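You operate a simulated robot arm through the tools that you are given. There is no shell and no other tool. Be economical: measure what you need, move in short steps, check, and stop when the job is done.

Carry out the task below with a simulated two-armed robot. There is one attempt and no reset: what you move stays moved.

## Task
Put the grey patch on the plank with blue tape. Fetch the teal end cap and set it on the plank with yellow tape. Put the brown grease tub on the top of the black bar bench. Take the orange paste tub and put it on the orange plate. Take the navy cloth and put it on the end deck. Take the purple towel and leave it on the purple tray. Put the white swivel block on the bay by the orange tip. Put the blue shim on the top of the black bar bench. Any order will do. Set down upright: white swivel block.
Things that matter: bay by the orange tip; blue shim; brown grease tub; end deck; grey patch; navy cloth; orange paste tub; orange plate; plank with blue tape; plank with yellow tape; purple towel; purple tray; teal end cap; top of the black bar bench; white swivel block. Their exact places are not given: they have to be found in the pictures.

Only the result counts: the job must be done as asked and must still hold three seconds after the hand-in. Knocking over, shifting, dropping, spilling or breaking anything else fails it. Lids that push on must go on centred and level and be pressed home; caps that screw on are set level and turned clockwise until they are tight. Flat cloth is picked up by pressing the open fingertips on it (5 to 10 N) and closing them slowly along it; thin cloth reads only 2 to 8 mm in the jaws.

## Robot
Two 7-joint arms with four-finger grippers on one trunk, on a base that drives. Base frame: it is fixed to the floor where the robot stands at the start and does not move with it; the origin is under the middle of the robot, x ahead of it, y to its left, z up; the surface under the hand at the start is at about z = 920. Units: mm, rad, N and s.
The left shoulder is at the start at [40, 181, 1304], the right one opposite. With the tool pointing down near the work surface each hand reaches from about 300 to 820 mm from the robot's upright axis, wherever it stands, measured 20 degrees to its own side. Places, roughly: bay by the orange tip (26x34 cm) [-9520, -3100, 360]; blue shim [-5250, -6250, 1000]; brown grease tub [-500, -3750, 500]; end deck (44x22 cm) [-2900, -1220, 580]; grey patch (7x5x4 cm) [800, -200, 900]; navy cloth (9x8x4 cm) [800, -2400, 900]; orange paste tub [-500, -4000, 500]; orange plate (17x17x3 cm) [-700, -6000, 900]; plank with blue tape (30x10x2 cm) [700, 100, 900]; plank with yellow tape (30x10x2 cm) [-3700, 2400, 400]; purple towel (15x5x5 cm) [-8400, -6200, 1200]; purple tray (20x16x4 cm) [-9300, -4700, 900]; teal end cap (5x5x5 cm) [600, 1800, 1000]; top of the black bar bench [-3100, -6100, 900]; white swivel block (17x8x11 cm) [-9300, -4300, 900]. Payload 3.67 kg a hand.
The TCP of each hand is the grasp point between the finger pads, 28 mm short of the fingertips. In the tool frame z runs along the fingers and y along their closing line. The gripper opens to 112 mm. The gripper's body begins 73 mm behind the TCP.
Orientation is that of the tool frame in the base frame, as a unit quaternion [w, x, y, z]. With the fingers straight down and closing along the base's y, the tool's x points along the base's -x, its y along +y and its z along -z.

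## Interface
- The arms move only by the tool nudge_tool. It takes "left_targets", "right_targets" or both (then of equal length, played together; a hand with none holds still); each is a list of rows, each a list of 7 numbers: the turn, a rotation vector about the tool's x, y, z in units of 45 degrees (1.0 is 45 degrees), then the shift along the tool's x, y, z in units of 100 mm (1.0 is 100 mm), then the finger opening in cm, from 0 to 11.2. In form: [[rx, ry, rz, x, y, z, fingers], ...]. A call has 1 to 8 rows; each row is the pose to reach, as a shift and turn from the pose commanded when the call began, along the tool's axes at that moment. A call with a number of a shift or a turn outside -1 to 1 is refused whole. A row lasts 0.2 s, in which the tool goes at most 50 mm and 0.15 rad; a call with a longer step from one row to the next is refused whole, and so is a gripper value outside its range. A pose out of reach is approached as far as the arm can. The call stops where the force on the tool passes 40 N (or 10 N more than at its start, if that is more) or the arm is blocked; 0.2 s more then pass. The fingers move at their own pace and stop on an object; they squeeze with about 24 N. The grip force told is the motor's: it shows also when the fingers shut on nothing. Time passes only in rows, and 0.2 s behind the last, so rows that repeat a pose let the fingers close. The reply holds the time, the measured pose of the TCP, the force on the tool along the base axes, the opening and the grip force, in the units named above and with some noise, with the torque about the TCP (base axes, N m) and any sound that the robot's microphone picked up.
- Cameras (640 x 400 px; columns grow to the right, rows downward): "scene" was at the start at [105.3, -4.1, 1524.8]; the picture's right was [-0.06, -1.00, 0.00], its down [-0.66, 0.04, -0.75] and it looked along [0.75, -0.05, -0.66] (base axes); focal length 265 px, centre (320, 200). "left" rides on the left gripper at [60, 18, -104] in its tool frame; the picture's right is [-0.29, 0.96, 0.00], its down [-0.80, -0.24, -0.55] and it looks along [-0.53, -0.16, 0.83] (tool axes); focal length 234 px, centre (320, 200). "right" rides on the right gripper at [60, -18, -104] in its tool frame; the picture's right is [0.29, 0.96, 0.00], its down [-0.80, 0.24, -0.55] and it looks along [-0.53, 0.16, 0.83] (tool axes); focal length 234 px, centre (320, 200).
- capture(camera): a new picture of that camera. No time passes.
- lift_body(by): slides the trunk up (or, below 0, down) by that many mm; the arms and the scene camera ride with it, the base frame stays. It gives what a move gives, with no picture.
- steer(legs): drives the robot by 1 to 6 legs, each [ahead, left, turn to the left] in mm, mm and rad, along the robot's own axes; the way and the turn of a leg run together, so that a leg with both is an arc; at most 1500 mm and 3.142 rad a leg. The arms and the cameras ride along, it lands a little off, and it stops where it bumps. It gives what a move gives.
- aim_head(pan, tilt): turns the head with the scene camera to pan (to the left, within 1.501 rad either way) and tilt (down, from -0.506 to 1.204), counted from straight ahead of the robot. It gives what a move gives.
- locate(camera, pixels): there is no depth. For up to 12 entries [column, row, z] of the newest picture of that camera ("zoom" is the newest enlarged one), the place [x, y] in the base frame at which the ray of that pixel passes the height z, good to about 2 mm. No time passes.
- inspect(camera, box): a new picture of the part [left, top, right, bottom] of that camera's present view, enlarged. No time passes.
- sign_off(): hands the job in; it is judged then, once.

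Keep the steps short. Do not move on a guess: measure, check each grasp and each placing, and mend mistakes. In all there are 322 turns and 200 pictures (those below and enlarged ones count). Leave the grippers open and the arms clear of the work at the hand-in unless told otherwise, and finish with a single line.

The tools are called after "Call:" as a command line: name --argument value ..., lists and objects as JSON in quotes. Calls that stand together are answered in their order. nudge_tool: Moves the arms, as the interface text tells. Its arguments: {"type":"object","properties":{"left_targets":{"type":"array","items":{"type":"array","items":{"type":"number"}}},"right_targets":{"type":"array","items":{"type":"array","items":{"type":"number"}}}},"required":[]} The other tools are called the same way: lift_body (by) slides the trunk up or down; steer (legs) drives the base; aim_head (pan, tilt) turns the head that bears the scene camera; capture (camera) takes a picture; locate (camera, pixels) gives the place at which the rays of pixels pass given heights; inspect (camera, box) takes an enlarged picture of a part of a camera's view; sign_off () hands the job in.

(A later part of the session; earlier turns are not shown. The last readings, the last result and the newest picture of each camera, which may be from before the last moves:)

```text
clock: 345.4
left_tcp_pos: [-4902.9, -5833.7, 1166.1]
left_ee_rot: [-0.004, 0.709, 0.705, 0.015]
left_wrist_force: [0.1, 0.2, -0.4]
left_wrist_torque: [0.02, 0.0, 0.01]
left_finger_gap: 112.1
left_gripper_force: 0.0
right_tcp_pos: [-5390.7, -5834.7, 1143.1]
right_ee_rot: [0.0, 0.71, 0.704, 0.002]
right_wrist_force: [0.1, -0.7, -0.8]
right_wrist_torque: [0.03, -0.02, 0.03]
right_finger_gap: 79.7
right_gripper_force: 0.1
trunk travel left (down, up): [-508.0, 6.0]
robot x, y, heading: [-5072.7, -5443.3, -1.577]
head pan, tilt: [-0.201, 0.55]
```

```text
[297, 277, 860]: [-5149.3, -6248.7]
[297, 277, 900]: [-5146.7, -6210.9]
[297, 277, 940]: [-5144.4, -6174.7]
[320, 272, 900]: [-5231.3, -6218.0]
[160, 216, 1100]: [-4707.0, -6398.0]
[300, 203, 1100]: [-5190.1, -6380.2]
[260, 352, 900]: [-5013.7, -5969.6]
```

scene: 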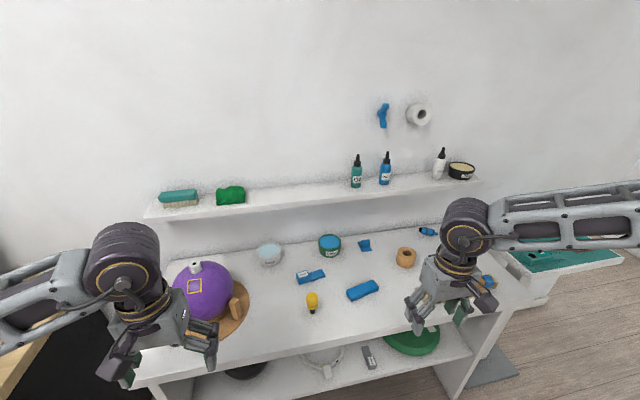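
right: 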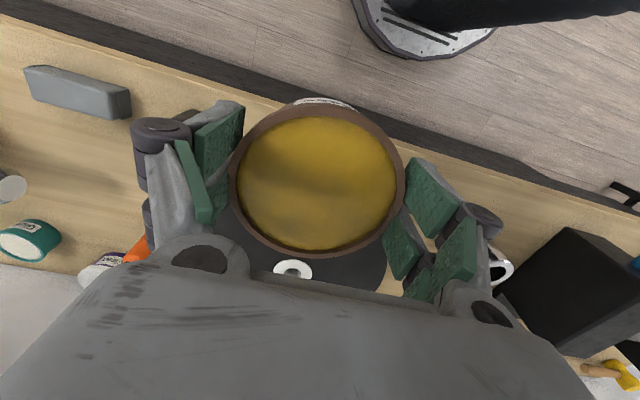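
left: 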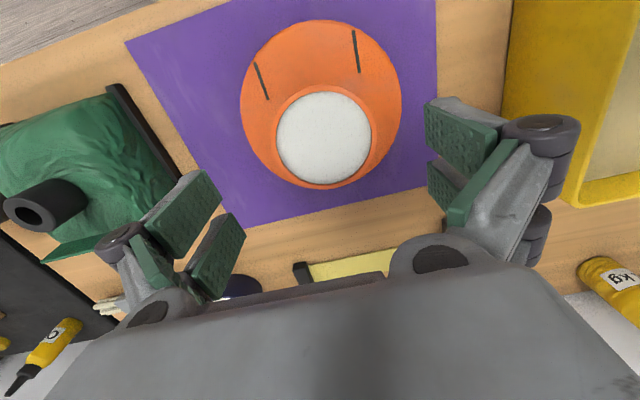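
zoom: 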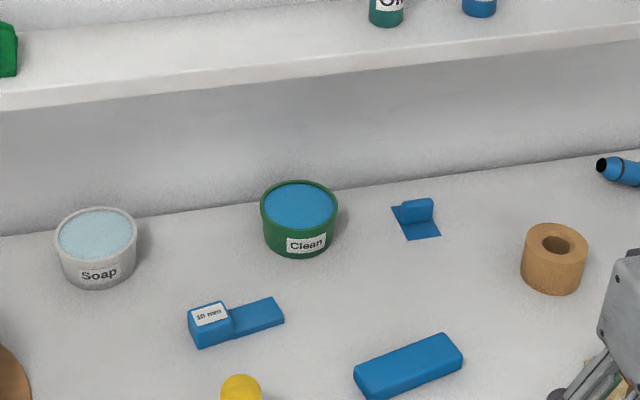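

The shim is about 97 × 32 mm along x, its labelled block at the east end (~(-5170,-6200)). I'll grip the block across y, so I turn the right hand 90° and reposition the base.

Call:
nudge_tool --right_targets '[[0, 0, 0.18, 0, 0, 0, 8], [0, 0, 0.36, 0, 0, 0, 8], [0, 0, 0.54, 0, 0, 0, 8], [0, 0, 0.72, 0, 0, 0, 8], [0, 0, 0.9, 0, 0, 0, 8], [0, 0, 1, 0, 0, 0, 8]]'

Call:
nudge_tool --right_targets '[[0, 0, 0.18, 0, 0, 0, 8], [0, 0, 0.36, 0, 0, 0, 8], [0, 0, 0.54, 0, 0, 0, 8], [0, 0, 0.72, 0, 0, 0, 8], [0, 0, 0.9, 0, 0, 0, 8], [0, 0, 1, 0, 0, 0, 8]]'

Call:
steer --legs '[[130, 130, 0]]'

Call:
capture --camera "right"

```text
clock: 346.8
left_tcp_pos: [-4903.1, -5833.4, 1166.4]
left_ee_rot: [-0.003, 0.709, 0.705, 0.014]
left_wrist_force: [0.4, 0.1, 0.3]
left_wrist_torque: [0.0, 0.0, 0.03]
left_finger_gap: 111.9
left_gripper_force: 0.0
right_tcp_pos: [-5389.5, -5834.5, 1145.0]
right_ee_rot: [-0.001, 0.926, 0.377, 0.002]
right_wrist_force: [0.0, 0.8, -0.2]
right_wrist_torque: [0.01, -0.04, 0.01]
right_finger_gap: 80.2
right_gripper_force: 0.1
trunk travel left (down, up): [-508.0, 6.0]
robot x, y, heading: [-5072.7, -5445.2, -1.578]
head pan, tilt: [-0.201, 0.55]
```

```text
clock: 348.2
left_tcp_pos: [-4902.9, -5832.9, 1165.8]
left_ee_rot: [-0.004, 0.709, 0.705, 0.014]
left_wrist_force: [-0.3, -0.3, 0.1]
left_wrist_torque: [-0.02, -0.01, 0.0]
left_finger_gap: 112.0
left_gripper_force: 0.1
right_tcp_pos: [-5389.6, -5832.9, 1143.8]
right_ee_rot: [-0.003, 1.0, -0.005, 0.002]
right_wrist_force: [0.1, 0.1, 0.1]
right_wrist_torque: [0.05, 0.02, -0.02]
right_finger_gap: 80.0
right_gripper_force: 0.1
trunk travel left (down, up): [-508.0, 6.0]
robot x, y, heading: [-5069.2, -5445.6, -1.577]
head pan, tilt: [-0.201, 0.55]
```

```text
clock: 349.7
left_tcp_pos: [-4779.6, -5959.4, 1167.5]
left_ee_rot: [-0.002, 0.71, 0.704, 0.016]
left_wrist_force: [0.0, 0.6, 0.2]
left_wrist_torque: [-0.03, -0.02, 0.01]
left_finger_gap: 111.9
left_gripper_force: 0.0
right_tcp_pos: [-5264.7, -5961.5, 1144.5]
right_ee_rot: [-0.001, 1.0, -0.005, 0.003]
right_wrist_force: [-0.9, 0.4, 0.1]
right_wrist_torque: [-0.03, -0.04, -0.05]
right_finger_gap: 79.7
right_gripper_force: 0.0
trunk travel left (down, up): [-508.0, 6.0]
robot x, y, heading: [-4945.6, -5572.1, -1.576]
head pan, tilt: [-0.201, 0.55]
```

```text
87 pictures are left
```

right: 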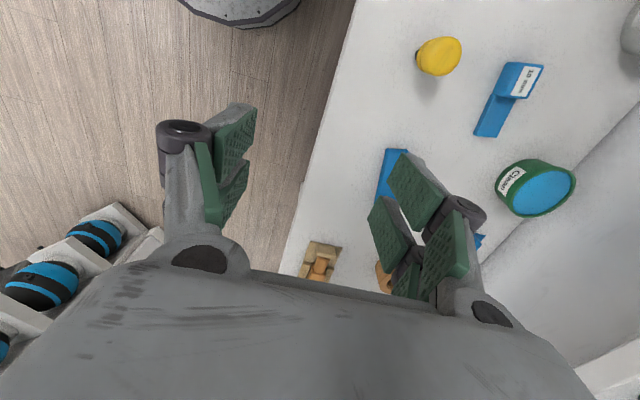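

Call:
inspect --camera "right" --box '[450, 40, 578, 140]'

Call:
locate --camera "zoom" --pixels '[[280, 110, 920], [470, 130, 920], [385, 295, 920], [200, 270, 920], [120, 470, 905], [235, 490, 905], [325, 200, 920]]'

```text
4.00 times, centred on (514, 90) of right
```

zoom: 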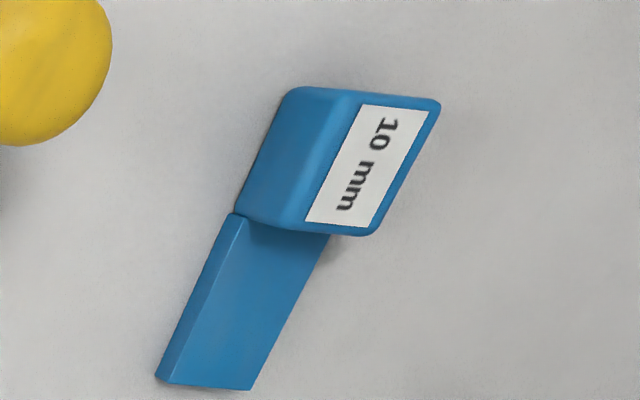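

```text
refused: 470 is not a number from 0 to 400
```

Call:
locate --camera "zoom" --pixels '[[352, 92, 930], [440, 102, 930], [375, 237, 930], [303, 225, 930], [285, 88, 895], [237, 213, 895], [155, 378, 895], [252, 390, 905], [352, 92, 915], [440, 102, 915], [375, 237, 915], [303, 225, 915]]'

```text
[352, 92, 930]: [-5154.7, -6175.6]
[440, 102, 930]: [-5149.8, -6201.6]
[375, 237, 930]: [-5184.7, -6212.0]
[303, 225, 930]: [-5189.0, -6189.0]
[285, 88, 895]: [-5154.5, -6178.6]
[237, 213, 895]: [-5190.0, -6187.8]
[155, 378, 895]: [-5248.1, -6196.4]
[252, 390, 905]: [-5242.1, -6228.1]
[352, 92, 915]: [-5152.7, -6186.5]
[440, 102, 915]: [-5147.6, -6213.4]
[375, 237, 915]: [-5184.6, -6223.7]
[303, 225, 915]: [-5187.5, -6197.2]
```

The block's top centre is ≈(-5169,-6197), z≈925, base z≈893, axis turned about 12°. I bring the right hand over it.

Call:
nudge_tool --right_targets '[[0, 0, 0, 0.3, 0.35, 0, 8], [0, 0, 0, 0.6, 0.7, 0, 8], [0, 0, 0, 0.9, 1, 0, 8]]'

Call:
nudge_tool --right_targets '[[0, 0, -0.13, 0, 0.4, 0, 8], [0, 0, -0.26, 0, 0.8, 0, 8], [0, 0, -0.26, 0, 1, 0, 8]]'

Call:
capture --camera "right"

Call:
capture --camera "scene"

```text
clock: 350.5
left_tcp_pos: [-4774.5, -5963.7, 1165.5]
left_ee_rot: [-0.006, 0.709, 0.705, 0.014]
left_wrist_force: [0.2, 0.2, -0.8]
left_wrist_torque: [0.03, 0.05, -0.02]
left_finger_gap: 112.0
left_gripper_force: 0.0
right_tcp_pos: [-5173.0, -6066.2, 1141.4]
right_ee_rot: [-0.003, 1.0, -0.006, 0.001]
right_wrist_force: [-0.8, 0.0, -0.5]
right_wrist_torque: [0.01, 0.07, 0.01]
right_finger_gap: 79.8
right_gripper_force: 0.1
trunk travel left (down, up): [-508.0, 6.0]
robot x, y, heading: [-4943.2, -5575.0, -1.579]
head pan, tilt: [-0.201, 0.55]
```

```text
clock: 351.3
left_tcp_pos: [-4777.4, -5962.4, 1165.8]
left_ee_rot: [-0.003, 0.71, 0.704, 0.016]
left_wrist_force: [-0.8, -0.7, 0.8]
left_wrist_torque: [-0.01, -0.06, 0.03]
left_finger_gap: 111.8
left_gripper_force: 0.0
right_tcp_pos: [-5175.5, -6165.9, 1143.3]
right_ee_rot: [-0.002, 0.995, 0.097, 0.003]
right_wrist_force: [-0.1, 0.1, 0.1]
right_wrist_torque: [0.01, -0.02, -0.01]
right_finger_gap: 79.8
right_gripper_force: 0.2
trunk travel left (down, up): [-508.0, 6.0]
robot x, y, heading: [-4945.4, -5574.5, -1.584]
head pan, tilt: [-0.201, 0.55]
```

```text
85 pictures are left
```

right: 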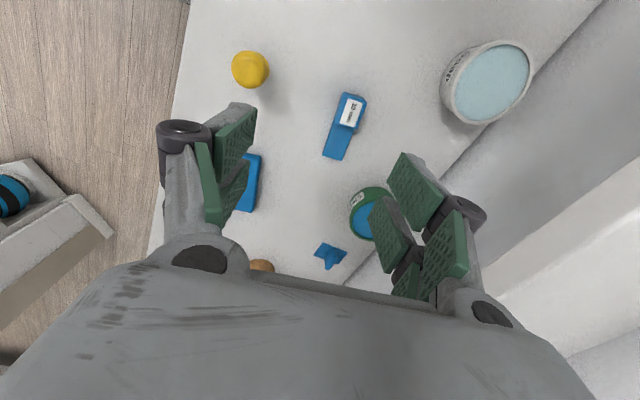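

```text
84 pictures are left
```

scene: 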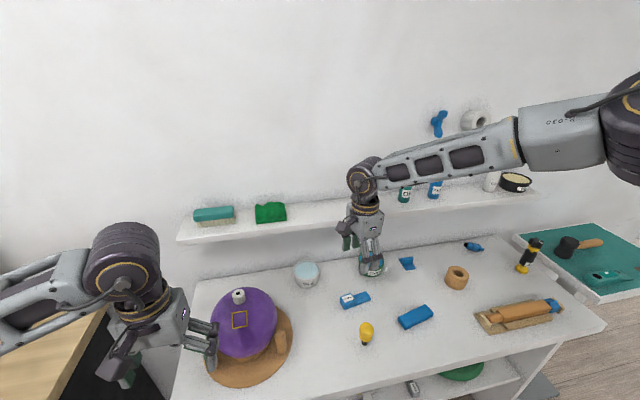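

Call:
inspect --camera "right" --box '[305, 85, 385, 165]'

```text
5.00 times, centred on (345, 125) of right
```

zoom: 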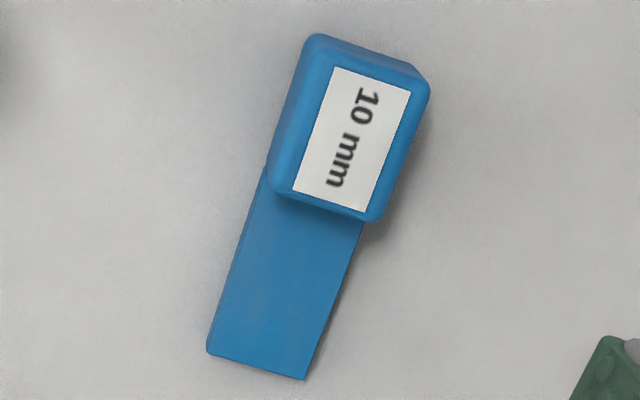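

Call:
locate --camera "zoom" --pixels '[[352, 140, 925], [325, 58, 925], [428, 88, 925], [378, 220, 925], [280, 190, 925], [208, 345, 903], [305, 378, 903]]'

```text
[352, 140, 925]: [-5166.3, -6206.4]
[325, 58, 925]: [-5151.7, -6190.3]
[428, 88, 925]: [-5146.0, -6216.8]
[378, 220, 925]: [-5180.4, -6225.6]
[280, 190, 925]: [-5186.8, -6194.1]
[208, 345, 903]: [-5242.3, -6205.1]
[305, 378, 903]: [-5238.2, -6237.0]
```

The block centre refines to (-5166,-6206), aligned with the hand. I move over it and descend in steps.

Call:
nudge_tool --right_targets '[[0, 0, 0, 0.01, 0.41, 0, 6], [0, 0, 0, 0.01, 0.41, 0.5, 6], [0, 0, 0, 0.01, 0.41, 1, 6]]'

Call:
nudge_tool --right_targets '[[0, 0, 0, 0, 0, 0.4, 6], [0, 0, 0, 0, 0, 0.8, 6]]'

Call:
capture --camera "right"

```text
clock: 352.1
left_tcp_pos: [-4777.2, -5961.0, 1166.0]
left_ee_rot: [-0.004, 0.71, 0.704, 0.016]
left_wrist_force: [0.3, -0.2, 0.1]
left_wrist_torque: [0.02, -0.02, -0.03]
left_finger_gap: 112.1
left_gripper_force: 0.2
right_tcp_pos: [-5181.3, -6181.9, 1062.1]
right_ee_rot: [-0.001, 0.995, 0.097, 0.003]
right_wrist_force: [0.4, 0.2, -0.3]
right_wrist_torque: [-0.02, 0.02, 0.0]
right_finger_gap: 59.7
right_gripper_force: 0.1
right hand out of reach, approached as far as the arm can: row 2, 3
trunk travel left (down, up): [-508.0, 6.0]
robot x, y, heading: [-4945.4, -5573.8, -1.583]
head pan, tilt: [-0.201, 0.55]
```

```text
clock: 352.7
left_tcp_pos: [-4776.6, -5962.1, 1166.4]
left_ee_rot: [-0.003, 0.71, 0.704, 0.015]
left_wrist_force: [-0.5, 0.5, -0.4]
left_wrist_torque: [-0.03, 0.0, 0.0]
left_finger_gap: 112.2
left_gripper_force: 0.1
right_tcp_pos: [-5199.2, -6150.5, 1011.5]
right_ee_rot: [-0.001, 0.995, 0.096, 0.003]
right_wrist_force: [0.3, 1.1, -0.2]
right_wrist_torque: [0.0, 0.02, -0.02]
right_finger_gap: 59.8
right_gripper_force: 0.1
right hand out of reach, approached as far as the arm can: row 1, 2
trunk travel left (down, up): [-508.0, 6.0]
robot x, y, heading: [-4943.3, -5576.7, -1.578]
head pan, tilt: [-0.201, 0.55]
```

```text
82 pictures are left
```

right: 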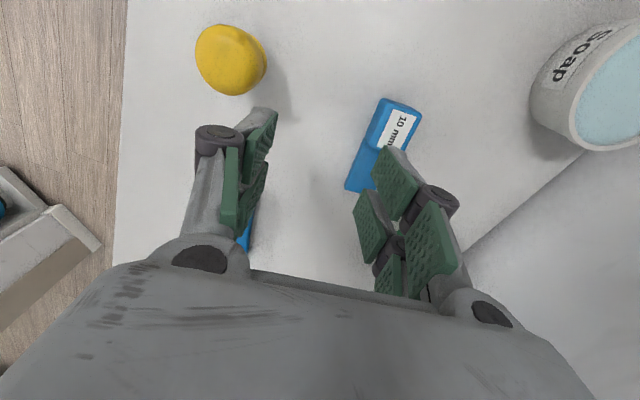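

Reach ends because the trunk is high. I raise the hand a little, drive 50 mm closer and lower the trunk 100 mm.

Call:
nudge_tool --right_targets '[[0, 0, 0, 0, 0, -0.4, 6], [0, 0, 0, 0, 0, -0.6, 6]]'

Call:
steer --legs '[[50, 20, 0]]'

Call:
lift_body --by -100

```text
clock: 353.3
left_tcp_pos: [-4776.4, -5963.3, 1166.4]
left_ee_rot: [-0.004, 0.71, 0.704, 0.015]
left_wrist_force: [-0.9, 0.3, 0.0]
left_wrist_torque: [-0.02, 0.01, -0.02]
left_finger_gap: 112.2
left_gripper_force: 0.0
right_tcp_pos: [-5203.4, -6151.2, 1072.5]
right_ee_rot: [-0.003, 0.995, 0.097, 0.002]
right_wrist_force: [-0.8, 0.4, 0.8]
right_wrist_torque: [-0.02, -0.02, 0.01]
right_finger_gap: 60.0
right_gripper_force: 0.0
trunk travel left (down, up): [-508.0, 6.0]
robot x, y, heading: [-4944.5, -5576.2, -1.581]
head pan, tilt: [-0.201, 0.55]
```

```text
clock: 354.3
left_tcp_pos: [-4760.4, -6003.7, 1169.1]
left_ee_rot: [0.0, 0.71, 0.704, 0.013]
left_wrist_force: [-0.4, 1.6, -0.1]
left_wrist_torque: [-0.1, -0.03, -0.02]
left_finger_gap: 112.1
left_gripper_force: 0.1
right_tcp_pos: [-5186.6, -6192.5, 1075.0]
right_ee_rot: [0.002, 0.995, 0.097, 0.005]
right_wrist_force: [-0.7, 1.2, 0.1]
right_wrist_torque: [-0.11, -0.06, -0.02]
right_finger_gap: 59.9
right_gripper_force: 0.0
trunk travel left (down, up): [-508.0, 6.0]
robot x, y, heading: [-4930.8, -5619.2, -1.586]
head pan, tilt: [-0.201, 0.55]
```

```text
clock: 355.6
left_tcp_pos: [-4758.2, -6010.3, 1066.6]
left_ee_rot: [-0.004, 0.709, 0.705, 0.015]
left_wrist_force: [0.0, -1.1, 0.1]
left_wrist_torque: [-0.01, 0.02, -0.03]
left_finger_gap: 111.7
left_gripper_force: 0.1
right_tcp_pos: [-5184.0, -6200.6, 970.2]
right_ee_rot: [-0.002, 0.995, 0.097, 0.003]
right_wrist_force: [1.5, 0.1, 0.1]
right_wrist_torque: [0.02, 0.02, 0.01]
right_finger_gap: 60.3
right_gripper_force: 0.0
trunk travel left (down, up): [-408.0, 106.0]
robot x, y, heading: [-4927.6, -5621.7, -1.58]
head pan, tilt: [-0.201, 0.55]
```

Call:
nudge_tool --right_targets '[[0, 0, 0, 0.16, 0.09, 0, 6]]'

Call:
capture --camera "right"

```text
clock: 356.0
left_tcp_pos: [-4756.5, -6009.6, 1065.7]
left_ee_rot: [-0.004, 0.709, 0.705, 0.016]
left_wrist_force: [0.1, 1.0, 0.5]
left_wrist_torque: [0.02, -0.01, 0.0]
left_finger_gap: 111.8
left_gripper_force: 0.1
right_tcp_pos: [-5167.4, -6205.9, 969.8]
right_ee_rot: [-0.002, 0.995, 0.097, 0.003]
right_wrist_force: [0.5, -1.0, -0.6]
right_wrist_torque: [-0.01, 0.01, 0.02]
right_finger_gap: 60.0
right_gripper_force: 0.1
trunk travel left (down, up): [-408.0, 106.0]
robot x, y, heading: [-4927.9, -5623.8, -1.581]
head pan, tilt: [-0.201, 0.55]
```

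```text
81 pictures are left
```

right: 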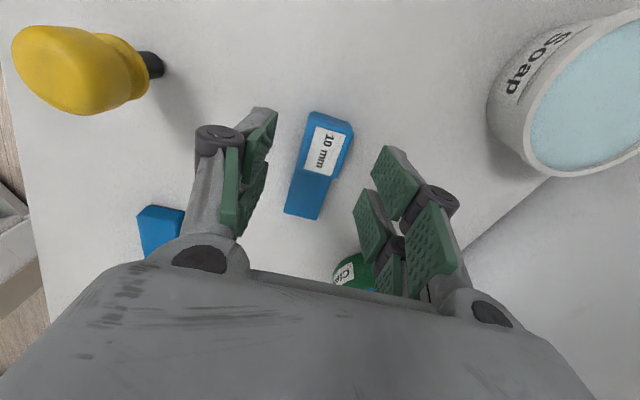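

Call:
locate --camera "right" --pixels '[[326, 146, 925], [313, 112, 925], [353, 126, 925]]'

Call:
nudge_tool --right_targets '[[0, 0, 0, 0, 0, 0.25, 6], [0, 0, 0, 0, 0, 0.42, 6], [0, 0, 0, 0, 0, 0.46, 6], [0, 0, 0, 0, 0, 0.46, 6]]'

```text
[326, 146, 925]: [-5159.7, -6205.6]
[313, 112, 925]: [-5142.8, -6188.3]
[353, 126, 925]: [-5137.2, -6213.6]
```

```text
clock: 357.0
left_tcp_pos: [-4758.0, -6009.7, 1065.9]
left_ee_rot: [-0.003, 0.71, 0.704, 0.015]
left_wrist_force: [0.0, 0.6, 0.0]
left_wrist_torque: [0.01, 0.0, -0.02]
left_finger_gap: 111.8
left_gripper_force: 0.1
right_tcp_pos: [-5167.2, -6204.3, 925.3]
right_ee_rot: [-0.001, 0.995, 0.098, 0.003]
right_wrist_force: [-0.7, 0.3, 0.7]
right_wrist_torque: [-0.01, -0.05, 0.01]
right_finger_gap: 59.9
right_gripper_force: 0.1
trunk travel left (down, up): [-408.0, 106.0]
robot x, y, heading: [-4925.9, -5622.1, -1.584]
head pan, tilt: [-0.201, 0.55]
```

No contact with the table. I shift 5 mm toward the block's centre and close.

Call:
nudge_tool --right_targets '[[0, 0, 0, 0.05, 0, 0, 6], [0, 0, 0, 0.05, 0, 0, 3], [0, 0, 0, 0.05, 0, 0, 1], [0, 0, 0, 0.05, 0, 0, 1], [0, 0, 0, 0.05, 0, 0, 1]]'

Call:
nudge_tool --right_targets '[[0, 0, 0, 0, 0, -0.3, 1], [0, 0, 0, 0, 0, -0.7, 1], [0, 0, 0, 0, 0, -1, 1]]'

Call:
capture --camera "right"

```text
clock: 358.2
left_tcp_pos: [-4756.8, -6010.3, 1065.7]
left_ee_rot: [-0.004, 0.71, 0.704, 0.015]
left_wrist_force: [-0.2, 0.2, 0.4]
left_wrist_torque: [0.02, 0.02, -0.01]
left_finger_gap: 111.7
left_gripper_force: 0.0
right_tcp_pos: [-5162.9, -6201.5, 927.1]
right_ee_rot: [-0.001, 0.995, 0.097, 0.003]
right_wrist_force: [-1.2, -0.3, 2.4]
right_wrist_torque: [-0.04, 0.05, 0.0]
right_finger_gap: 34.5
right_gripper_force: 24.2
right hand out of reach, approached as far as the arm can: row 1, 2, 3, 4, 5
trunk travel left (down, up): [-408.0, 106.0]
robot x, y, heading: [-4930.0, -5620.7, -1.579]
head pan, tilt: [-0.201, 0.55]
```

```text
clock: 359.0
left_tcp_pos: [-4757.8, -6010.0, 1066.2]
left_ee_rot: [-0.004, 0.709, 0.705, 0.015]
left_wrist_force: [-0.6, 0.1, -0.1]
left_wrist_torque: [-0.02, -0.01, -0.03]
left_finger_gap: 112.0
left_gripper_force: 0.0
right_tcp_pos: [-5163.3, -6203.7, 1024.7]
right_ee_rot: [-0.002, 0.995, 0.097, 0.001]
right_wrist_force: [-1.0, 0.7, 0.0]
right_wrist_torque: [-0.02, -0.02, 0.0]
right_finger_gap: 34.4
right_gripper_force: 23.6
trunk travel left (down, up): [-408.0, 106.0]
robot x, y, heading: [-4928.5, -5621.9, -1.577]
head pan, tilt: [-0.201, 0.55]
```

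```text
80 pictures are left
```

right: 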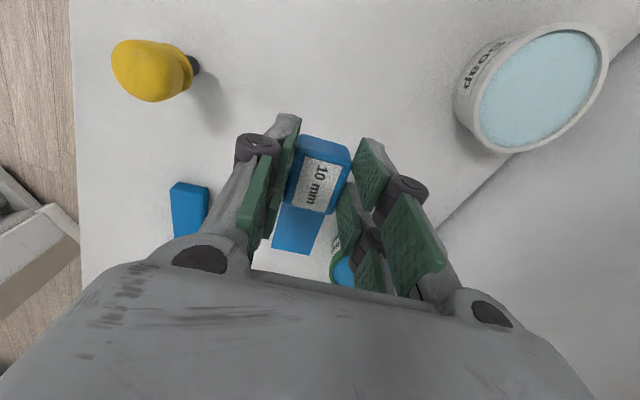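

Gripped (34 mm). I raise the trunk, back off, and return east to the bench.

Call:
lift_body --by 100

Call:
steer --legs '[[-560, 0, 0], [0, 1100, 0], [0, 1100, 0]]'

Call:
aim_head --pan -0.3 --tilt 0.6

Call:
capture --camera "scene"

```text
clock: 360.3
left_tcp_pos: [-4758.0, -6010.3, 1165.5]
left_ee_rot: [-0.004, 0.71, 0.704, 0.015]
left_wrist_force: [0.1, -0.1, -0.9]
left_wrist_torque: [0.0, 0.01, 0.01]
left_finger_gap: 112.0
left_gripper_force: 0.1
right_tcp_pos: [-5163.0, -6204.2, 1124.1]
right_ee_rot: [-0.003, 0.995, 0.096, 0.002]
right_wrist_force: [0.5, -0.1, -1.0]
right_wrist_torque: [-0.02, 0.01, -0.01]
right_finger_gap: 34.3
right_gripper_force: 24.4
trunk travel left (down, up): [-508.0, 6.0]
robot x, y, heading: [-4923.9, -5620.5, -1.578]
head pan, tilt: [-0.201, 0.55]
```

```text
clock: 374.4
left_tcp_pos: [-2566.1, -5434.3, 1166.9]
left_ee_rot: [-0.003, 0.706, 0.708, 0.015]
left_wrist_force: [-0.1, 0.4, 0.3]
left_wrist_torque: [0.03, -0.05, 0.0]
left_finger_gap: 111.9
left_gripper_force: 0.1
right_tcp_pos: [-2969.4, -5632.7, 1124.8]
right_ee_rot: [-0.002, 0.995, 0.101, 0.002]
right_wrist_force: [-0.6, -1.1, 0.2]
right_wrist_torque: [0.0, 0.0, -0.01]
right_finger_gap: 34.2
right_gripper_force: 23.7
trunk travel left (down, up): [-508.0, 6.0]
robot x, y, heading: [-2734.8, -5049.3, -1.566]
head pan, tilt: [-0.201, 0.55]
```

```text
clock: 375.0
left_tcp_pos: [-2565.8, -5435.7, 1166.5]
left_ee_rot: [-0.005, 0.706, 0.708, 0.014]
left_wrist_force: [0.7, 1.0, 0.2]
left_wrist_torque: [-0.01, -0.02, -0.02]
left_finger_gap: 111.9
left_gripper_force: 0.0
right_tcp_pos: [-2969.3, -5633.2, 1125.0]
right_ee_rot: [-0.002, 0.995, 0.101, 0.002]
right_wrist_force: [0.1, 0.2, -0.3]
right_wrist_torque: [0.02, -0.03, -0.02]
right_finger_gap: 34.4
right_gripper_force: 24.1
trunk travel left (down, up): [-508.0, 6.0]
robot x, y, heading: [-2737.4, -5047.0, -1.574]
head pan, tilt: [-0.3, 0.6]
```

```text
79 pictures are left
```

scene: 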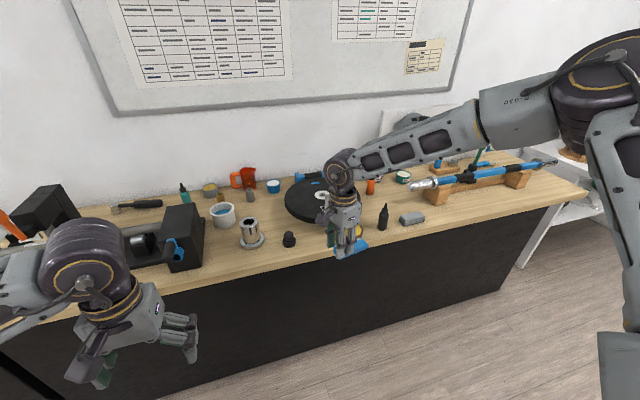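

The spot between knob and tub is free. I drive ahead 210 mm and lower the trunk 100 mm.

Call:
steer --legs '[[210, 18, 0]]'

Call:
lift_body --by -110

Call:
capture --camera "right"

Call:
inspect --camera "scene" --box '[220, 150, 460, 300]'

```text
clock: 376.7
left_tcp_pos: [-2547.3, -5641.2, 1165.8]
left_ee_rot: [-0.003, 0.707, 0.707, 0.014]
left_wrist_force: [0.1, 0.8, -1.3]
left_wrist_torque: [-0.03, 0.0, -0.03]
left_finger_gap: 112.3
left_gripper_force: 0.0
right_tcp_pos: [-2950.7, -5839.7, 1125.5]
right_ee_rot: [-0.001, 0.995, 0.103, 0.002]
right_wrist_force: [0.6, 0.1, -0.3]
right_wrist_torque: [-0.02, -0.03, 0.03]
right_finger_gap: 34.6
right_gripper_force: 23.9
trunk travel left (down, up): [-508.0, 6.0]
robot x, y, heading: [-2718.5, -5254.6, -1.569]
head pan, tilt: [-0.3, 0.6]
```

```text
clock: 378.1
left_tcp_pos: [-2545.6, -5642.9, 1056.0]
left_ee_rot: [-0.003, 0.706, 0.708, 0.015]
left_wrist_force: [0.3, 0.3, 0.1]
left_wrist_torque: [-0.01, 0.0, -0.02]
left_finger_gap: 112.1
left_gripper_force: 0.1
right_tcp_pos: [-2951.9, -5841.2, 1015.1]
right_ee_rot: [-0.003, 0.995, 0.102, 0.002]
right_wrist_force: [0.4, -0.3, 0.3]
right_wrist_torque: [0.0, 0.03, 0.0]
right_finger_gap: 34.5
right_gripper_force: 24.3
trunk travel left (down, up): [-398.0, 116.0]
robot x, y, heading: [-2717.6, -5257.1, -1.571]
head pan, tilt: [-0.3, 0.6]
```

```text
78 pictures are left
```

right: 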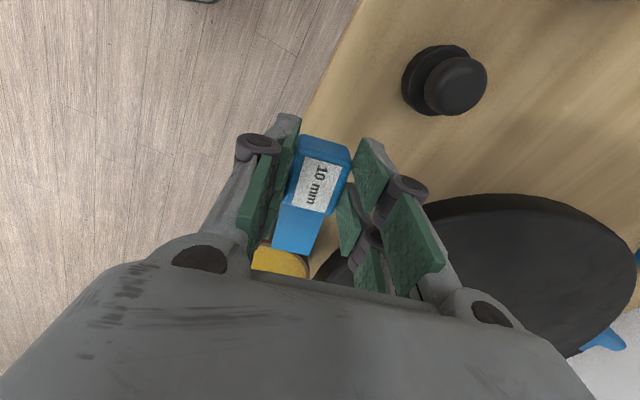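

```text
2.67 times, centred on (340, 225) of scene
```

zoom: 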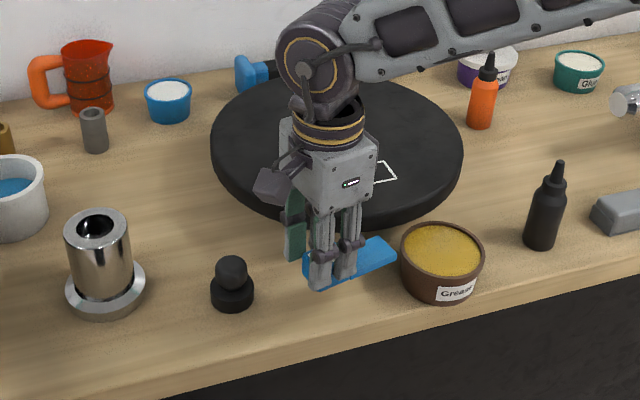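

Clear on both sides. I shift 6 mm east, and lower to contact (expected TCP z≈934).

Call:
nudge_tool --right_targets '[[0, 0, 0, 0.05, 0.08, 0.2, 1], [0, 0, 0, 0.05, 0.08, 0.5, 1], [0, 0, 0, 0.05, 0.08, 0.7, 1], [0, 0, 0, 0.05, 0.08, 0.74, 1], [0, 0, 0, 0.05, 0.08, 0.74, 1]]'

Call:
nudge_tool --right_targets '[[0, 0, 0, 0, 0, 0.03, 1], [0, 0, 0, 0, 0, 0.06, 1], [0, 0, 0, 0, 0, 0.09, 1], [0, 0, 0, 0, 0, 0.09, 1]]'

```text
clock: 379.3
left_tcp_pos: [-2547.5, -5641.8, 1055.5]
left_ee_rot: [-0.004, 0.707, 0.707, 0.014]
left_wrist_force: [-0.8, -0.3, 0.3]
left_wrist_torque: [0.02, 0.03, 0.0]
left_finger_gap: 112.1
left_gripper_force: 0.1
right_tcp_pos: [-2942.7, -5847.9, 941.8]
right_ee_rot: [0.0, 0.995, 0.102, 0.003]
right_wrist_force: [2.0, -5.6, 16.3]
right_wrist_torque: [-0.12, -0.02, 0.02]
right_finger_gap: 34.5
right_gripper_force: 24.4
trunk travel left (down, up): [-398.0, 116.0]
robot x, y, heading: [-2719.5, -5254.5, -1.57]
head pan, tilt: [-0.3, 0.6]
```

```text
clock: 380.3
left_tcp_pos: [-2545.5, -5642.2, 1055.7]
left_ee_rot: [-0.003, 0.706, 0.708, 0.014]
left_wrist_force: [0.3, -0.2, 1.0]
left_wrist_torque: [0.0, -0.01, -0.03]
left_finger_gap: 112.1
left_gripper_force: 0.1
right_tcp_pos: [-2942.6, -5847.6, 933.6]
right_ee_rot: [0.0, 0.995, 0.102, 0.004]
right_wrist_force: [4.0, 0.2, 20.2]
right_wrist_torque: [-0.08, -0.03, 0.01]
right_finger_gap: 34.6
right_gripper_force: 24.3
trunk travel left (down, up): [-398.0, 116.0]
robot x, y, heading: [-2718.1, -5258.8, -1.571]
head pan, tilt: [-0.3, 0.6]
```

Contact. I ease, open and rise, then check.

Call:
nudge_tool --right_targets '[[0, 0, 0, 0, 0, -0.02, 1], [0, 0, 0, 0, 0, -0.02, 5.5], [0, 0, 0, 0, 0, -0.02, 5.5], [0, 0, 0, 0, 0, -0.4, 5.5], [0, 0, 0, 0, 0, -0.8, 5.5], [0, 0, 0, 0, 0, -1, 5.5]]'

Call:
nudge_tool --right_targets '[[0, 0, 0, 0, 0, -0.5, 5.5], [0, 0, 0, 0, -0.4, -0.8, 5.5], [0, 0, 0, 0, -0.8, -1, 5.5]]'

Call:
inspect --camera "scene" --box '[220, 150, 460, 300]'

```text
clock: 381.7
left_tcp_pos: [-2547.3, -5644.4, 1055.3]
left_ee_rot: [-0.003, 0.706, 0.708, 0.015]
left_wrist_force: [0.5, 0.4, 0.9]
left_wrist_torque: [0.01, 0.02, 0.04]
left_finger_gap: 112.0
left_gripper_force: 0.0
right_tcp_pos: [-2947.0, -5847.7, 1033.9]
right_ee_rot: [-0.002, 0.995, 0.101, 0.002]
right_wrist_force: [-0.4, 0.4, -0.1]
right_wrist_torque: [0.01, -0.03, 0.0]
right_finger_gap: 54.8
right_gripper_force: 0.1
trunk travel left (down, up): [-398.0, 116.0]
robot x, y, heading: [-2720.8, -5259.7, -1.571]
head pan, tilt: [-0.3, 0.6]
```

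```text
clock: 382.5
left_tcp_pos: [-2547.2, -5642.0, 1056.1]
left_ee_rot: [-0.003, 0.707, 0.708, 0.014]
left_wrist_force: [0.2, -0.5, 0.1]
left_wrist_torque: [0.0, 0.03, 0.02]
left_finger_gap: 112.0
left_gripper_force: 0.1
right_tcp_pos: [-2962.8, -5764.3, 1133.2]
right_ee_rot: [-0.002, 0.995, 0.102, 0.003]
right_wrist_force: [-0.2, -0.2, -0.3]
right_wrist_torque: [-0.02, 0.0, 0.03]
right_finger_gap: 54.9
right_gripper_force: 0.0
trunk travel left (down, up): [-398.0, 116.0]
robot x, y, heading: [-2723.7, -5255.4, -1.572]
head pan, tilt: [-0.3, 0.6]
```

```text
2.67 times, centred on (340, 225) of scene
```

zoom: 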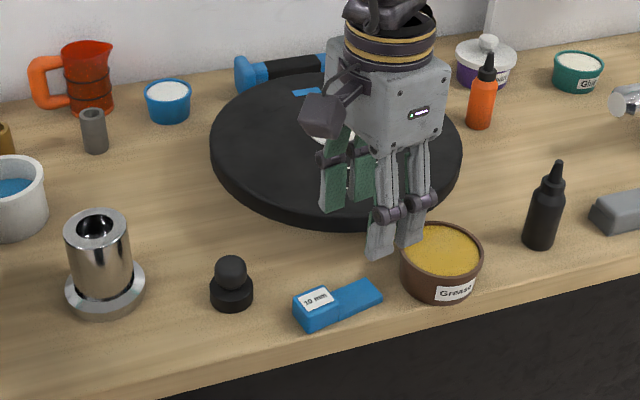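

The shim lies flat on the bench. Next the purple towel far west: I back off, raise the trunk and drive west in hops.

Call:
lift_body --by 110

Call:
steer --legs '[[-330, 0, 0], [0, -1400, 0], [0, -1400, 0]]'

Call:
aim_head --pan -1.2 --tilt 0.25

Call:
capture --camera "scene"

```text
clock: 383.9
left_tcp_pos: [-2546.8, -5643.7, 1165.2]
left_ee_rot: [-0.004, 0.706, 0.708, 0.014]
left_wrist_force: [-0.1, 0.1, 0.1]
left_wrist_torque: [0.0, 0.01, -0.01]
left_finger_gap: 111.9
left_gripper_force: 0.0
right_tcp_pos: [-2962.1, -5766.8, 1241.2]
right_ee_rot: [-0.003, 0.995, 0.102, 0.002]
right_wrist_force: [-1.0, -0.5, -0.8]
right_wrist_torque: [0.0, -0.01, 0.0]
right_finger_gap: 54.8
right_gripper_force: 0.0
trunk travel left (down, up): [-508.0, 6.0]
robot x, y, heading: [-2719.6, -5259.0, -1.569]
head pan, tilt: [-0.3, 0.6]
```

```text
clock: 399.9
left_tcp_pos: [-5345.8, -5351.7, 1165.8]
left_ee_rot: [-0.004, 0.686, 0.727, 0.015]
left_wrist_force: [-0.1, -0.6, 0.7]
left_wrist_torque: [0.03, 0.0, -0.02]
left_finger_gap: 111.8
left_gripper_force: 0.0
right_tcp_pos: [-5751.8, -5497.8, 1242.3]
right_ee_rot: [-0.002, 0.992, 0.129, 0.002]
right_wrist_force: [0.1, -0.7, 0.3]
right_wrist_torque: [-0.02, 0.02, -0.02]
right_finger_gap: 55.0
right_gripper_force: 0.0
trunk travel left (down, up): [-508.0, 6.0]
robot x, y, heading: [-5538.6, -4977.5, -1.513]
head pan, tilt: [-0.3, 0.6]
```

```text
clock: 401.1
left_tcp_pos: [-5345.6, -5351.0, 1165.8]
left_ee_rot: [-0.004, 0.686, 0.727, 0.014]
left_wrist_force: [-0.5, 0.0, 0.4]
left_wrist_torque: [0.02, 0.02, -0.02]
left_finger_gap: 111.8
left_gripper_force: 0.0
right_tcp_pos: [-5753.3, -5497.2, 1240.9]
right_ee_rot: [-0.003, 0.992, 0.13, 0.002]
right_wrist_force: [0.8, 0.0, -0.3]
right_wrist_torque: [-0.02, -0.01, 0.02]
right_finger_gap: 55.0
right_gripper_force: 0.0
trunk travel left (down, up): [-508.0, 6.0]
robot x, y, heading: [-5539.8, -4974.6, -1.517]
head pan, tilt: [-1.201, 0.25]
```

```text
75 pictures are left
```

scene: 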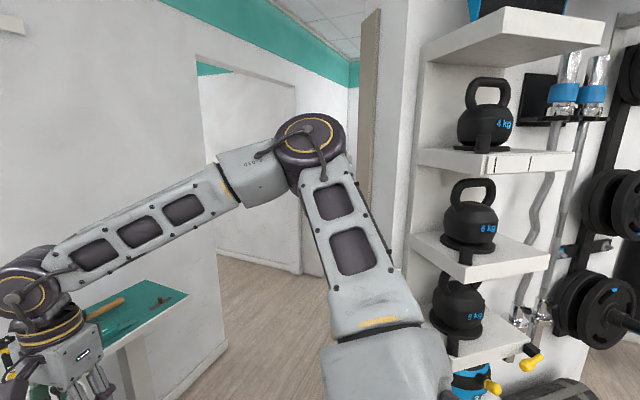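

There's a doorway to the west, flanked by kettlebell shelves close on my right. I retreat east 800 mm, face west and look at the passage.

Call:
steer --legs '[[0, 800, 0], [0, 0, -1.62]]'

Call:
aim_head --pan 0.1 --tilt 0.35

Call:
capture --camera "scene"

```text
clock: 410.1
left_tcp_pos: [-5137.7, -5073.3, 1166.4]
left_ee_rot: [0.009, 0.999, -0.031, 0.013]
left_wrist_force: [-0.1, -0.1, -0.3]
left_wrist_torque: [0.0, -0.02, 0.0]
left_finger_gap: 112.1
left_gripper_force: 0.0
right_tcp_pos: [-5235.0, -4652.4, 1240.3]
right_ee_rot: [0.001, 0.754, -0.656, 0.003]
right_wrist_force: [-0.2, -0.3, -0.4]
right_wrist_torque: [-0.01, 0.01, 0.02]
right_finger_gap: 55.1
right_gripper_force: 0.1
trunk travel left (down, up): [-508.0, 6.0]
robot x, y, heading: [-4739.6, -4928.2, 3.075]
head pan, tilt: [-1.201, 0.25]
```

```text
clock: 411.5
left_tcp_pos: [-5137.5, -5074.5, 1165.4]
left_ee_rot: [0.008, 0.999, -0.031, 0.012]
left_wrist_force: [0.0, 0.4, 0.2]
left_wrist_torque: [-0.01, 0.0, -0.02]
left_finger_gap: 111.7
left_gripper_force: 0.0
right_tcp_pos: [-5234.7, -4651.7, 1241.6]
right_ee_rot: [0.0, 0.754, -0.657, 0.003]
right_wrist_force: [-0.3, 0.4, -0.4]
right_wrist_torque: [0.01, -0.01, 0.01]
right_finger_gap: 54.8
right_gripper_force: 0.1
trunk travel left (down, up): [-508.0, 6.0]
robot x, y, heading: [-4740.7, -4930.0, 3.081]
head pan, tilt: [0.099, 0.351]
```

```text
74 pictures are left
```

scene: 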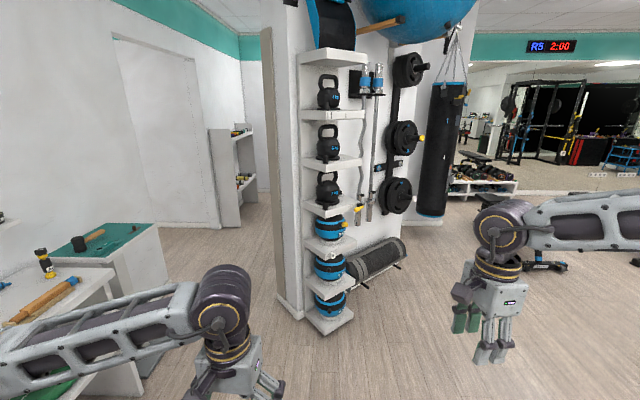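

Call:
locate --camera "scene" --pixels '[[300, 318, 0], [278, 293, 0], [322, 335, 0], [352, 318, 0], [420, 225, 0], [222, 227, 0], [250, 202, 0], [145, 375, 0], [160, 255, 880]]'

Call:
inspect --camera "scene" --box '[160, 60, 320, 260]'

```text
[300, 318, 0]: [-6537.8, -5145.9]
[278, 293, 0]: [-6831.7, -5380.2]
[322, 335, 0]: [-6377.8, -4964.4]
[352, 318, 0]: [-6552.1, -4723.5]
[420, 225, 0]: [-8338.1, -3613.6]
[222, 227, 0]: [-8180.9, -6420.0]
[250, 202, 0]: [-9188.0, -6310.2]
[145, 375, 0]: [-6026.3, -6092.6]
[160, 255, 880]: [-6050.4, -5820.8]
```

```text
2.00 times, centred on (240, 160) of scene
```

zoom: 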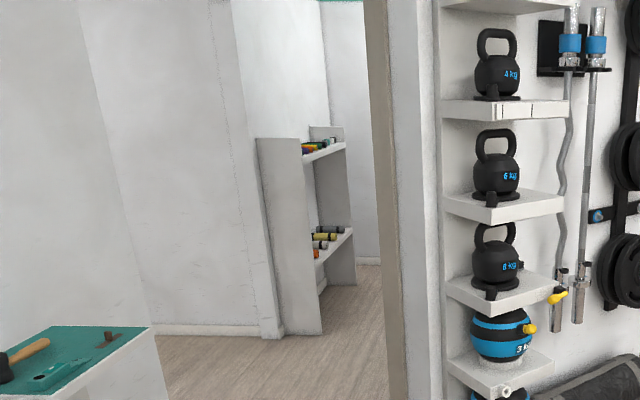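

A slanted partition splits the way. I look to the north-west side to choose a route.

Call:
aim_head --pan -0.75 --tilt 0.3

Call:
capture --camera "scene"

```text
clock: 412.7
left_tcp_pos: [-5137.5, -5073.7, 1166.7]
left_ee_rot: [0.008, 0.999, -0.032, 0.013]
left_wrist_force: [0.5, -0.2, 0.5]
left_wrist_torque: [-0.01, -0.01, 0.01]
left_finger_gap: 112.0
left_gripper_force: 0.1
right_tcp_pos: [-5234.2, -4652.3, 1241.4]
right_ee_rot: [0.001, 0.755, -0.656, 0.003]
right_wrist_force: [0.0, -0.1, -0.1]
right_wrist_torque: [0.01, 0.02, -0.03]
right_finger_gap: 54.9
right_gripper_force: 0.2
trunk travel left (down, up): [-508.0, 6.0]
robot x, y, heading: [-4743.2, -4928.2, 3.078]
head pan, tilt: [-0.75, 0.3]
```

```text
72 pictures are left
```

scene: 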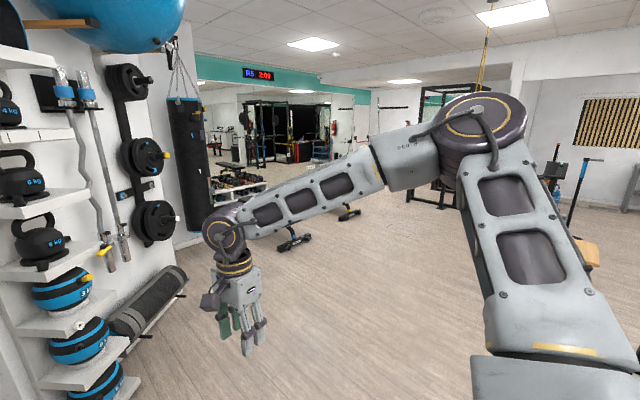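

Call:
locate --camera "scene" --pixels '[[295, 248, 0], [350, 220, 0], [185, 248, 0], [150, 330, 0], [235, 205, 0], [265, 195, 0], [430, 208, 0], [205, 235, 0]]'

Call:
inspect --camera "scene" --box '[160, 90, 400, 260]'

```text
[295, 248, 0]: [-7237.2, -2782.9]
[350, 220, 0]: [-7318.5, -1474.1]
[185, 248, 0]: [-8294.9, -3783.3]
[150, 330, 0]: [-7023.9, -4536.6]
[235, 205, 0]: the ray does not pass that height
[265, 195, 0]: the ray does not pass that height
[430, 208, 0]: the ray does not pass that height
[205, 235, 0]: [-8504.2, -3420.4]
```

```text
2.35 times, centred on (280, 175) of scene
```

zoom: 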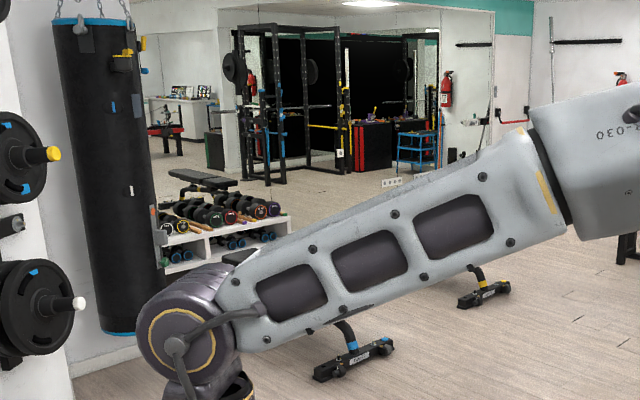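

I choose the south doorway, sideways with arms drawn in. First I face south again and pull both hands in.

Call:
steer --legs '[[0, 0, 1.63]]'

Call:
nudge_tool --left_targets '[[0, 0, 0, 0.2, 0, 0, 8], [0, 0, 0, 0.4, 0, 0, 8], [0, 0, 0, 0.6, 0, 0, 8]]' --right_targets '[[0, 0, 0, 0, -0.4, 0, 8], [0, 0, 0, 0, -0.8, 0, 8], [0, 0, 0, 0, -1, 0, 8]]'

Call:
steer --legs '[[540, 0, 0], [0, -1400, 0]]'

Call:
aim_head --pan -1.4 --tilt 0.4

Call:
capture --camera "scene"

```text
clock: 417.5
left_tcp_pos: [-4565.5, -5311.8, 1165.8]
left_ee_rot: [-0.004, 0.702, 0.712, 0.015]
left_wrist_force: [0.0, 0.6, -0.5]
left_wrist_torque: [-0.01, 0.03, 0.01]
left_finger_gap: 111.9
left_gripper_force: 0.0
right_tcp_pos: [-4977.7, -5440.0, 1241.2]
right_ee_rot: [-0.002, 0.994, 0.107, 0.002]
right_wrist_force: [0.9, 0.4, -0.2]
right_wrist_torque: [0.0, 0.0, -0.01]
right_finger_gap: 54.9
right_gripper_force: 0.1
trunk travel left (down, up): [-508.0, 6.0]
robot x, y, heading: [-4739.4, -4921.8, -1.56]
head pan, tilt: [-0.75, 0.3]
```

```text
clock: 418.3
left_tcp_pos: [-4565.8, -5248.8, 1168.7]
left_ee_rot: [-0.004, 0.702, 0.712, 0.014]
left_wrist_force: [-0.6, -0.8, -0.4]
left_wrist_torque: [0.03, 0.03, -0.01]
left_finger_gap: 80.1
left_gripper_force: 0.0
right_tcp_pos: [-4999.7, -5339.4, 1243.3]
right_ee_rot: [-0.002, 0.994, 0.107, 0.003]
right_wrist_force: [0.0, 0.4, 0.0]
right_wrist_torque: [0.01, -0.01, 0.01]
right_finger_gap: 80.1
right_gripper_force: 0.0
trunk travel left (down, up): [-508.0, 6.0]
robot x, y, heading: [-4737.5, -4929.7, -1.561]
head pan, tilt: [-0.75, 0.3]
```

```text
clock: 428.4
left_tcp_pos: [-5985.0, -5798.9, 1169.1]
left_ee_rot: [-0.004, 0.704, 0.71, 0.014]
left_wrist_force: [-0.3, 0.8, -0.3]
left_wrist_torque: [0.01, 0.04, 0.0]
left_finger_gap: 79.9
left_gripper_force: 0.0
right_tcp_pos: [-6421.3, -5886.9, 1242.3]
right_ee_rot: [-0.002, 0.994, 0.106, 0.003]
right_wrist_force: [0.0, 0.1, 0.3]
right_wrist_torque: [0.0, 0.05, -0.01]
right_finger_gap: 80.0
right_gripper_force: 0.0
trunk travel left (down, up): [-508.0, 6.0]
robot x, y, heading: [-6163.4, -5472.8, -1.564]
head pan, tilt: [-0.75, 0.3]
```

```text
clock: 429.4
left_tcp_pos: [-5986.1, -5798.3, 1168.8]
left_ee_rot: [-0.003, 0.703, 0.711, 0.015]
left_wrist_force: [0.3, -0.1, -0.9]
left_wrist_torque: [-0.02, -0.01, -0.02]
left_finger_gap: 79.9
left_gripper_force: 0.1
right_tcp_pos: [-6421.0, -5887.5, 1243.7]
right_ee_rot: [-0.002, 0.994, 0.105, 0.003]
right_wrist_force: [0.0, -0.2, 0.5]
right_wrist_torque: [0.01, -0.01, -0.02]
right_finger_gap: 80.1
right_gripper_force: 0.1
trunk travel left (down, up): [-508.0, 6.0]
robot x, y, heading: [-6159.7, -5477.4, -1.566]
head pan, tilt: [-1.4, 0.4]
```

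```text
70 pictures are left
```

scene: 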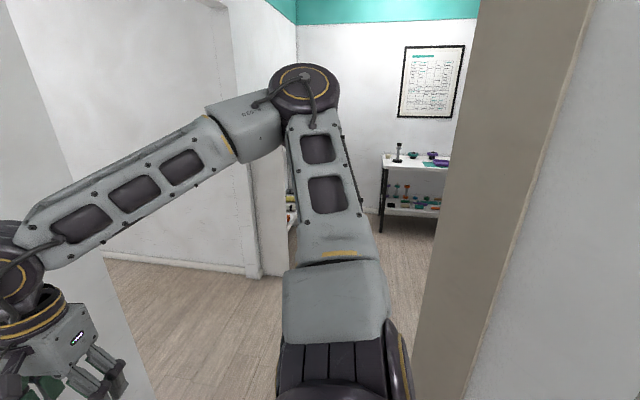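

Call:
locate --camera "scene" --pixels '[[250, 277, 0], [120, 258, 0], [415, 390, 0], [400, 225, 0], [288, 250, 0], [165, 398, 0]]'

Call:
steer --legs '[[170, -320, 0], [140, -330, 0]]'

Call:
capture --camera "scene"

```text
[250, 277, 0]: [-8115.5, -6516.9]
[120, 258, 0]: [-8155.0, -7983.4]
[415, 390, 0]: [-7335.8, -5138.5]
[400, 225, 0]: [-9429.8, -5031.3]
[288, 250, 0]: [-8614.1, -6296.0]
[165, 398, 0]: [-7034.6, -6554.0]
```

```text
clock: 433.6
left_tcp_pos: [-6625.4, -6113.8, 1168.1]
left_ee_rot: [-0.004, 0.704, 0.71, 0.014]
left_wrist_force: [0.0, 0.7, 0.7]
left_wrist_torque: [-0.03, 0.0, -0.01]
left_finger_gap: 79.9
left_gripper_force: 0.1
right_tcp_pos: [-7059.7, -6202.8, 1243.7]
right_ee_rot: [-0.002, 0.994, 0.106, 0.001]
right_wrist_force: [0.4, 0.5, 0.5]
right_wrist_torque: [-0.02, 0.05, 0.01]
right_finger_gap: 80.1
right_gripper_force: 0.1
trunk travel left (down, up): [-508.0, 6.0]
robot x, y, heading: [-6802.8, -5786.8, -1.566]
head pan, tilt: [-1.4, 0.4]
```

```text
69 pictures are left
```

scene: 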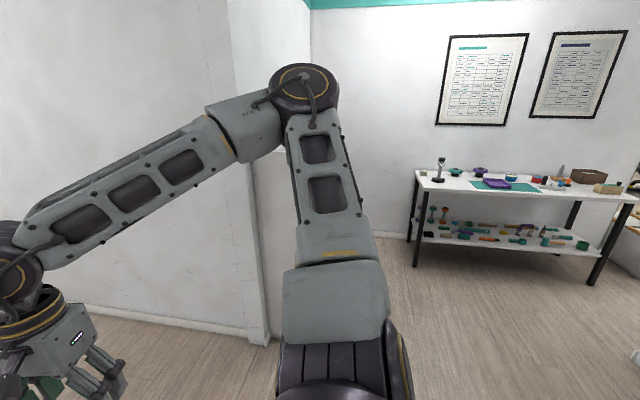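

I'm through. The west table holds a purple tray. I strafe further west to about x≈-8250 and look at the bookcase on the south wall.

Call:
steer --legs '[[-200, -400, 0], [0, -1050, 0]]'

Call:
aim_head --pan -0.15 --tilt 0.3

Call:
capture --camera "scene"

```text
clock: 441.5
left_tcp_pos: [-8066.6, -5921.4, 1167.3]
left_ee_rot: [-0.003, 0.706, 0.708, 0.015]
left_wrist_force: [0.4, 0.5, -0.5]
left_wrist_torque: [0.0, 0.01, -0.02]
left_finger_gap: 80.1
left_gripper_force: 0.0
right_tcp_pos: [-8501.7, -6008.5, 1243.2]
right_ee_rot: [-0.003, 0.995, 0.103, 0.001]
right_wrist_force: [-0.1, -1.2, 0.2]
right_wrist_torque: [0.02, 0.02, -0.01]
right_finger_gap: 79.7
right_gripper_force: 0.0
trunk travel left (down, up): [-508.0, 6.0]
robot x, y, heading: [-8237.1, -5597.5, -1.567]
head pan, tilt: [-1.4, 0.4]
```

```text
clock: 442.9
left_tcp_pos: [-8067.9, -5922.8, 1167.3]
left_ee_rot: [-0.004, 0.705, 0.709, 0.015]
left_wrist_force: [-0.7, -0.1, -0.1]
left_wrist_torque: [-0.01, -0.04, 0.01]
left_finger_gap: 79.7
left_gripper_force: 0.1
right_tcp_pos: [-8501.5, -6008.0, 1243.8]
right_ee_rot: [-0.002, 0.995, 0.103, 0.002]
right_wrist_force: [-1.0, 0.0, -0.4]
right_wrist_torque: [-0.02, 0.02, 0.05]
right_finger_gap: 79.8
right_gripper_force: 0.1
trunk travel left (down, up): [-508.0, 6.0]
robot x, y, heading: [-8241.7, -5598.7, -1.569]
head pan, tilt: [-0.15, 0.3]
```

```text
68 pictures are left
```

scene: 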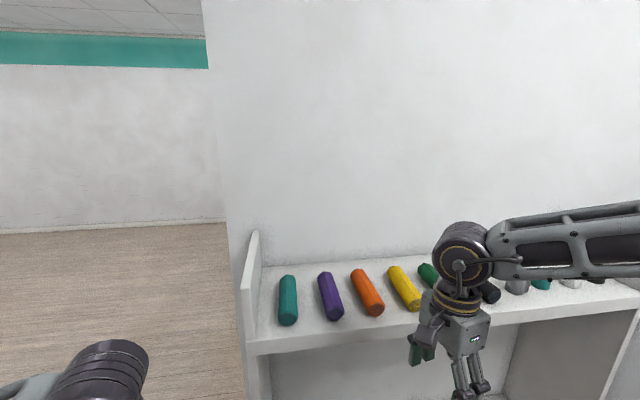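

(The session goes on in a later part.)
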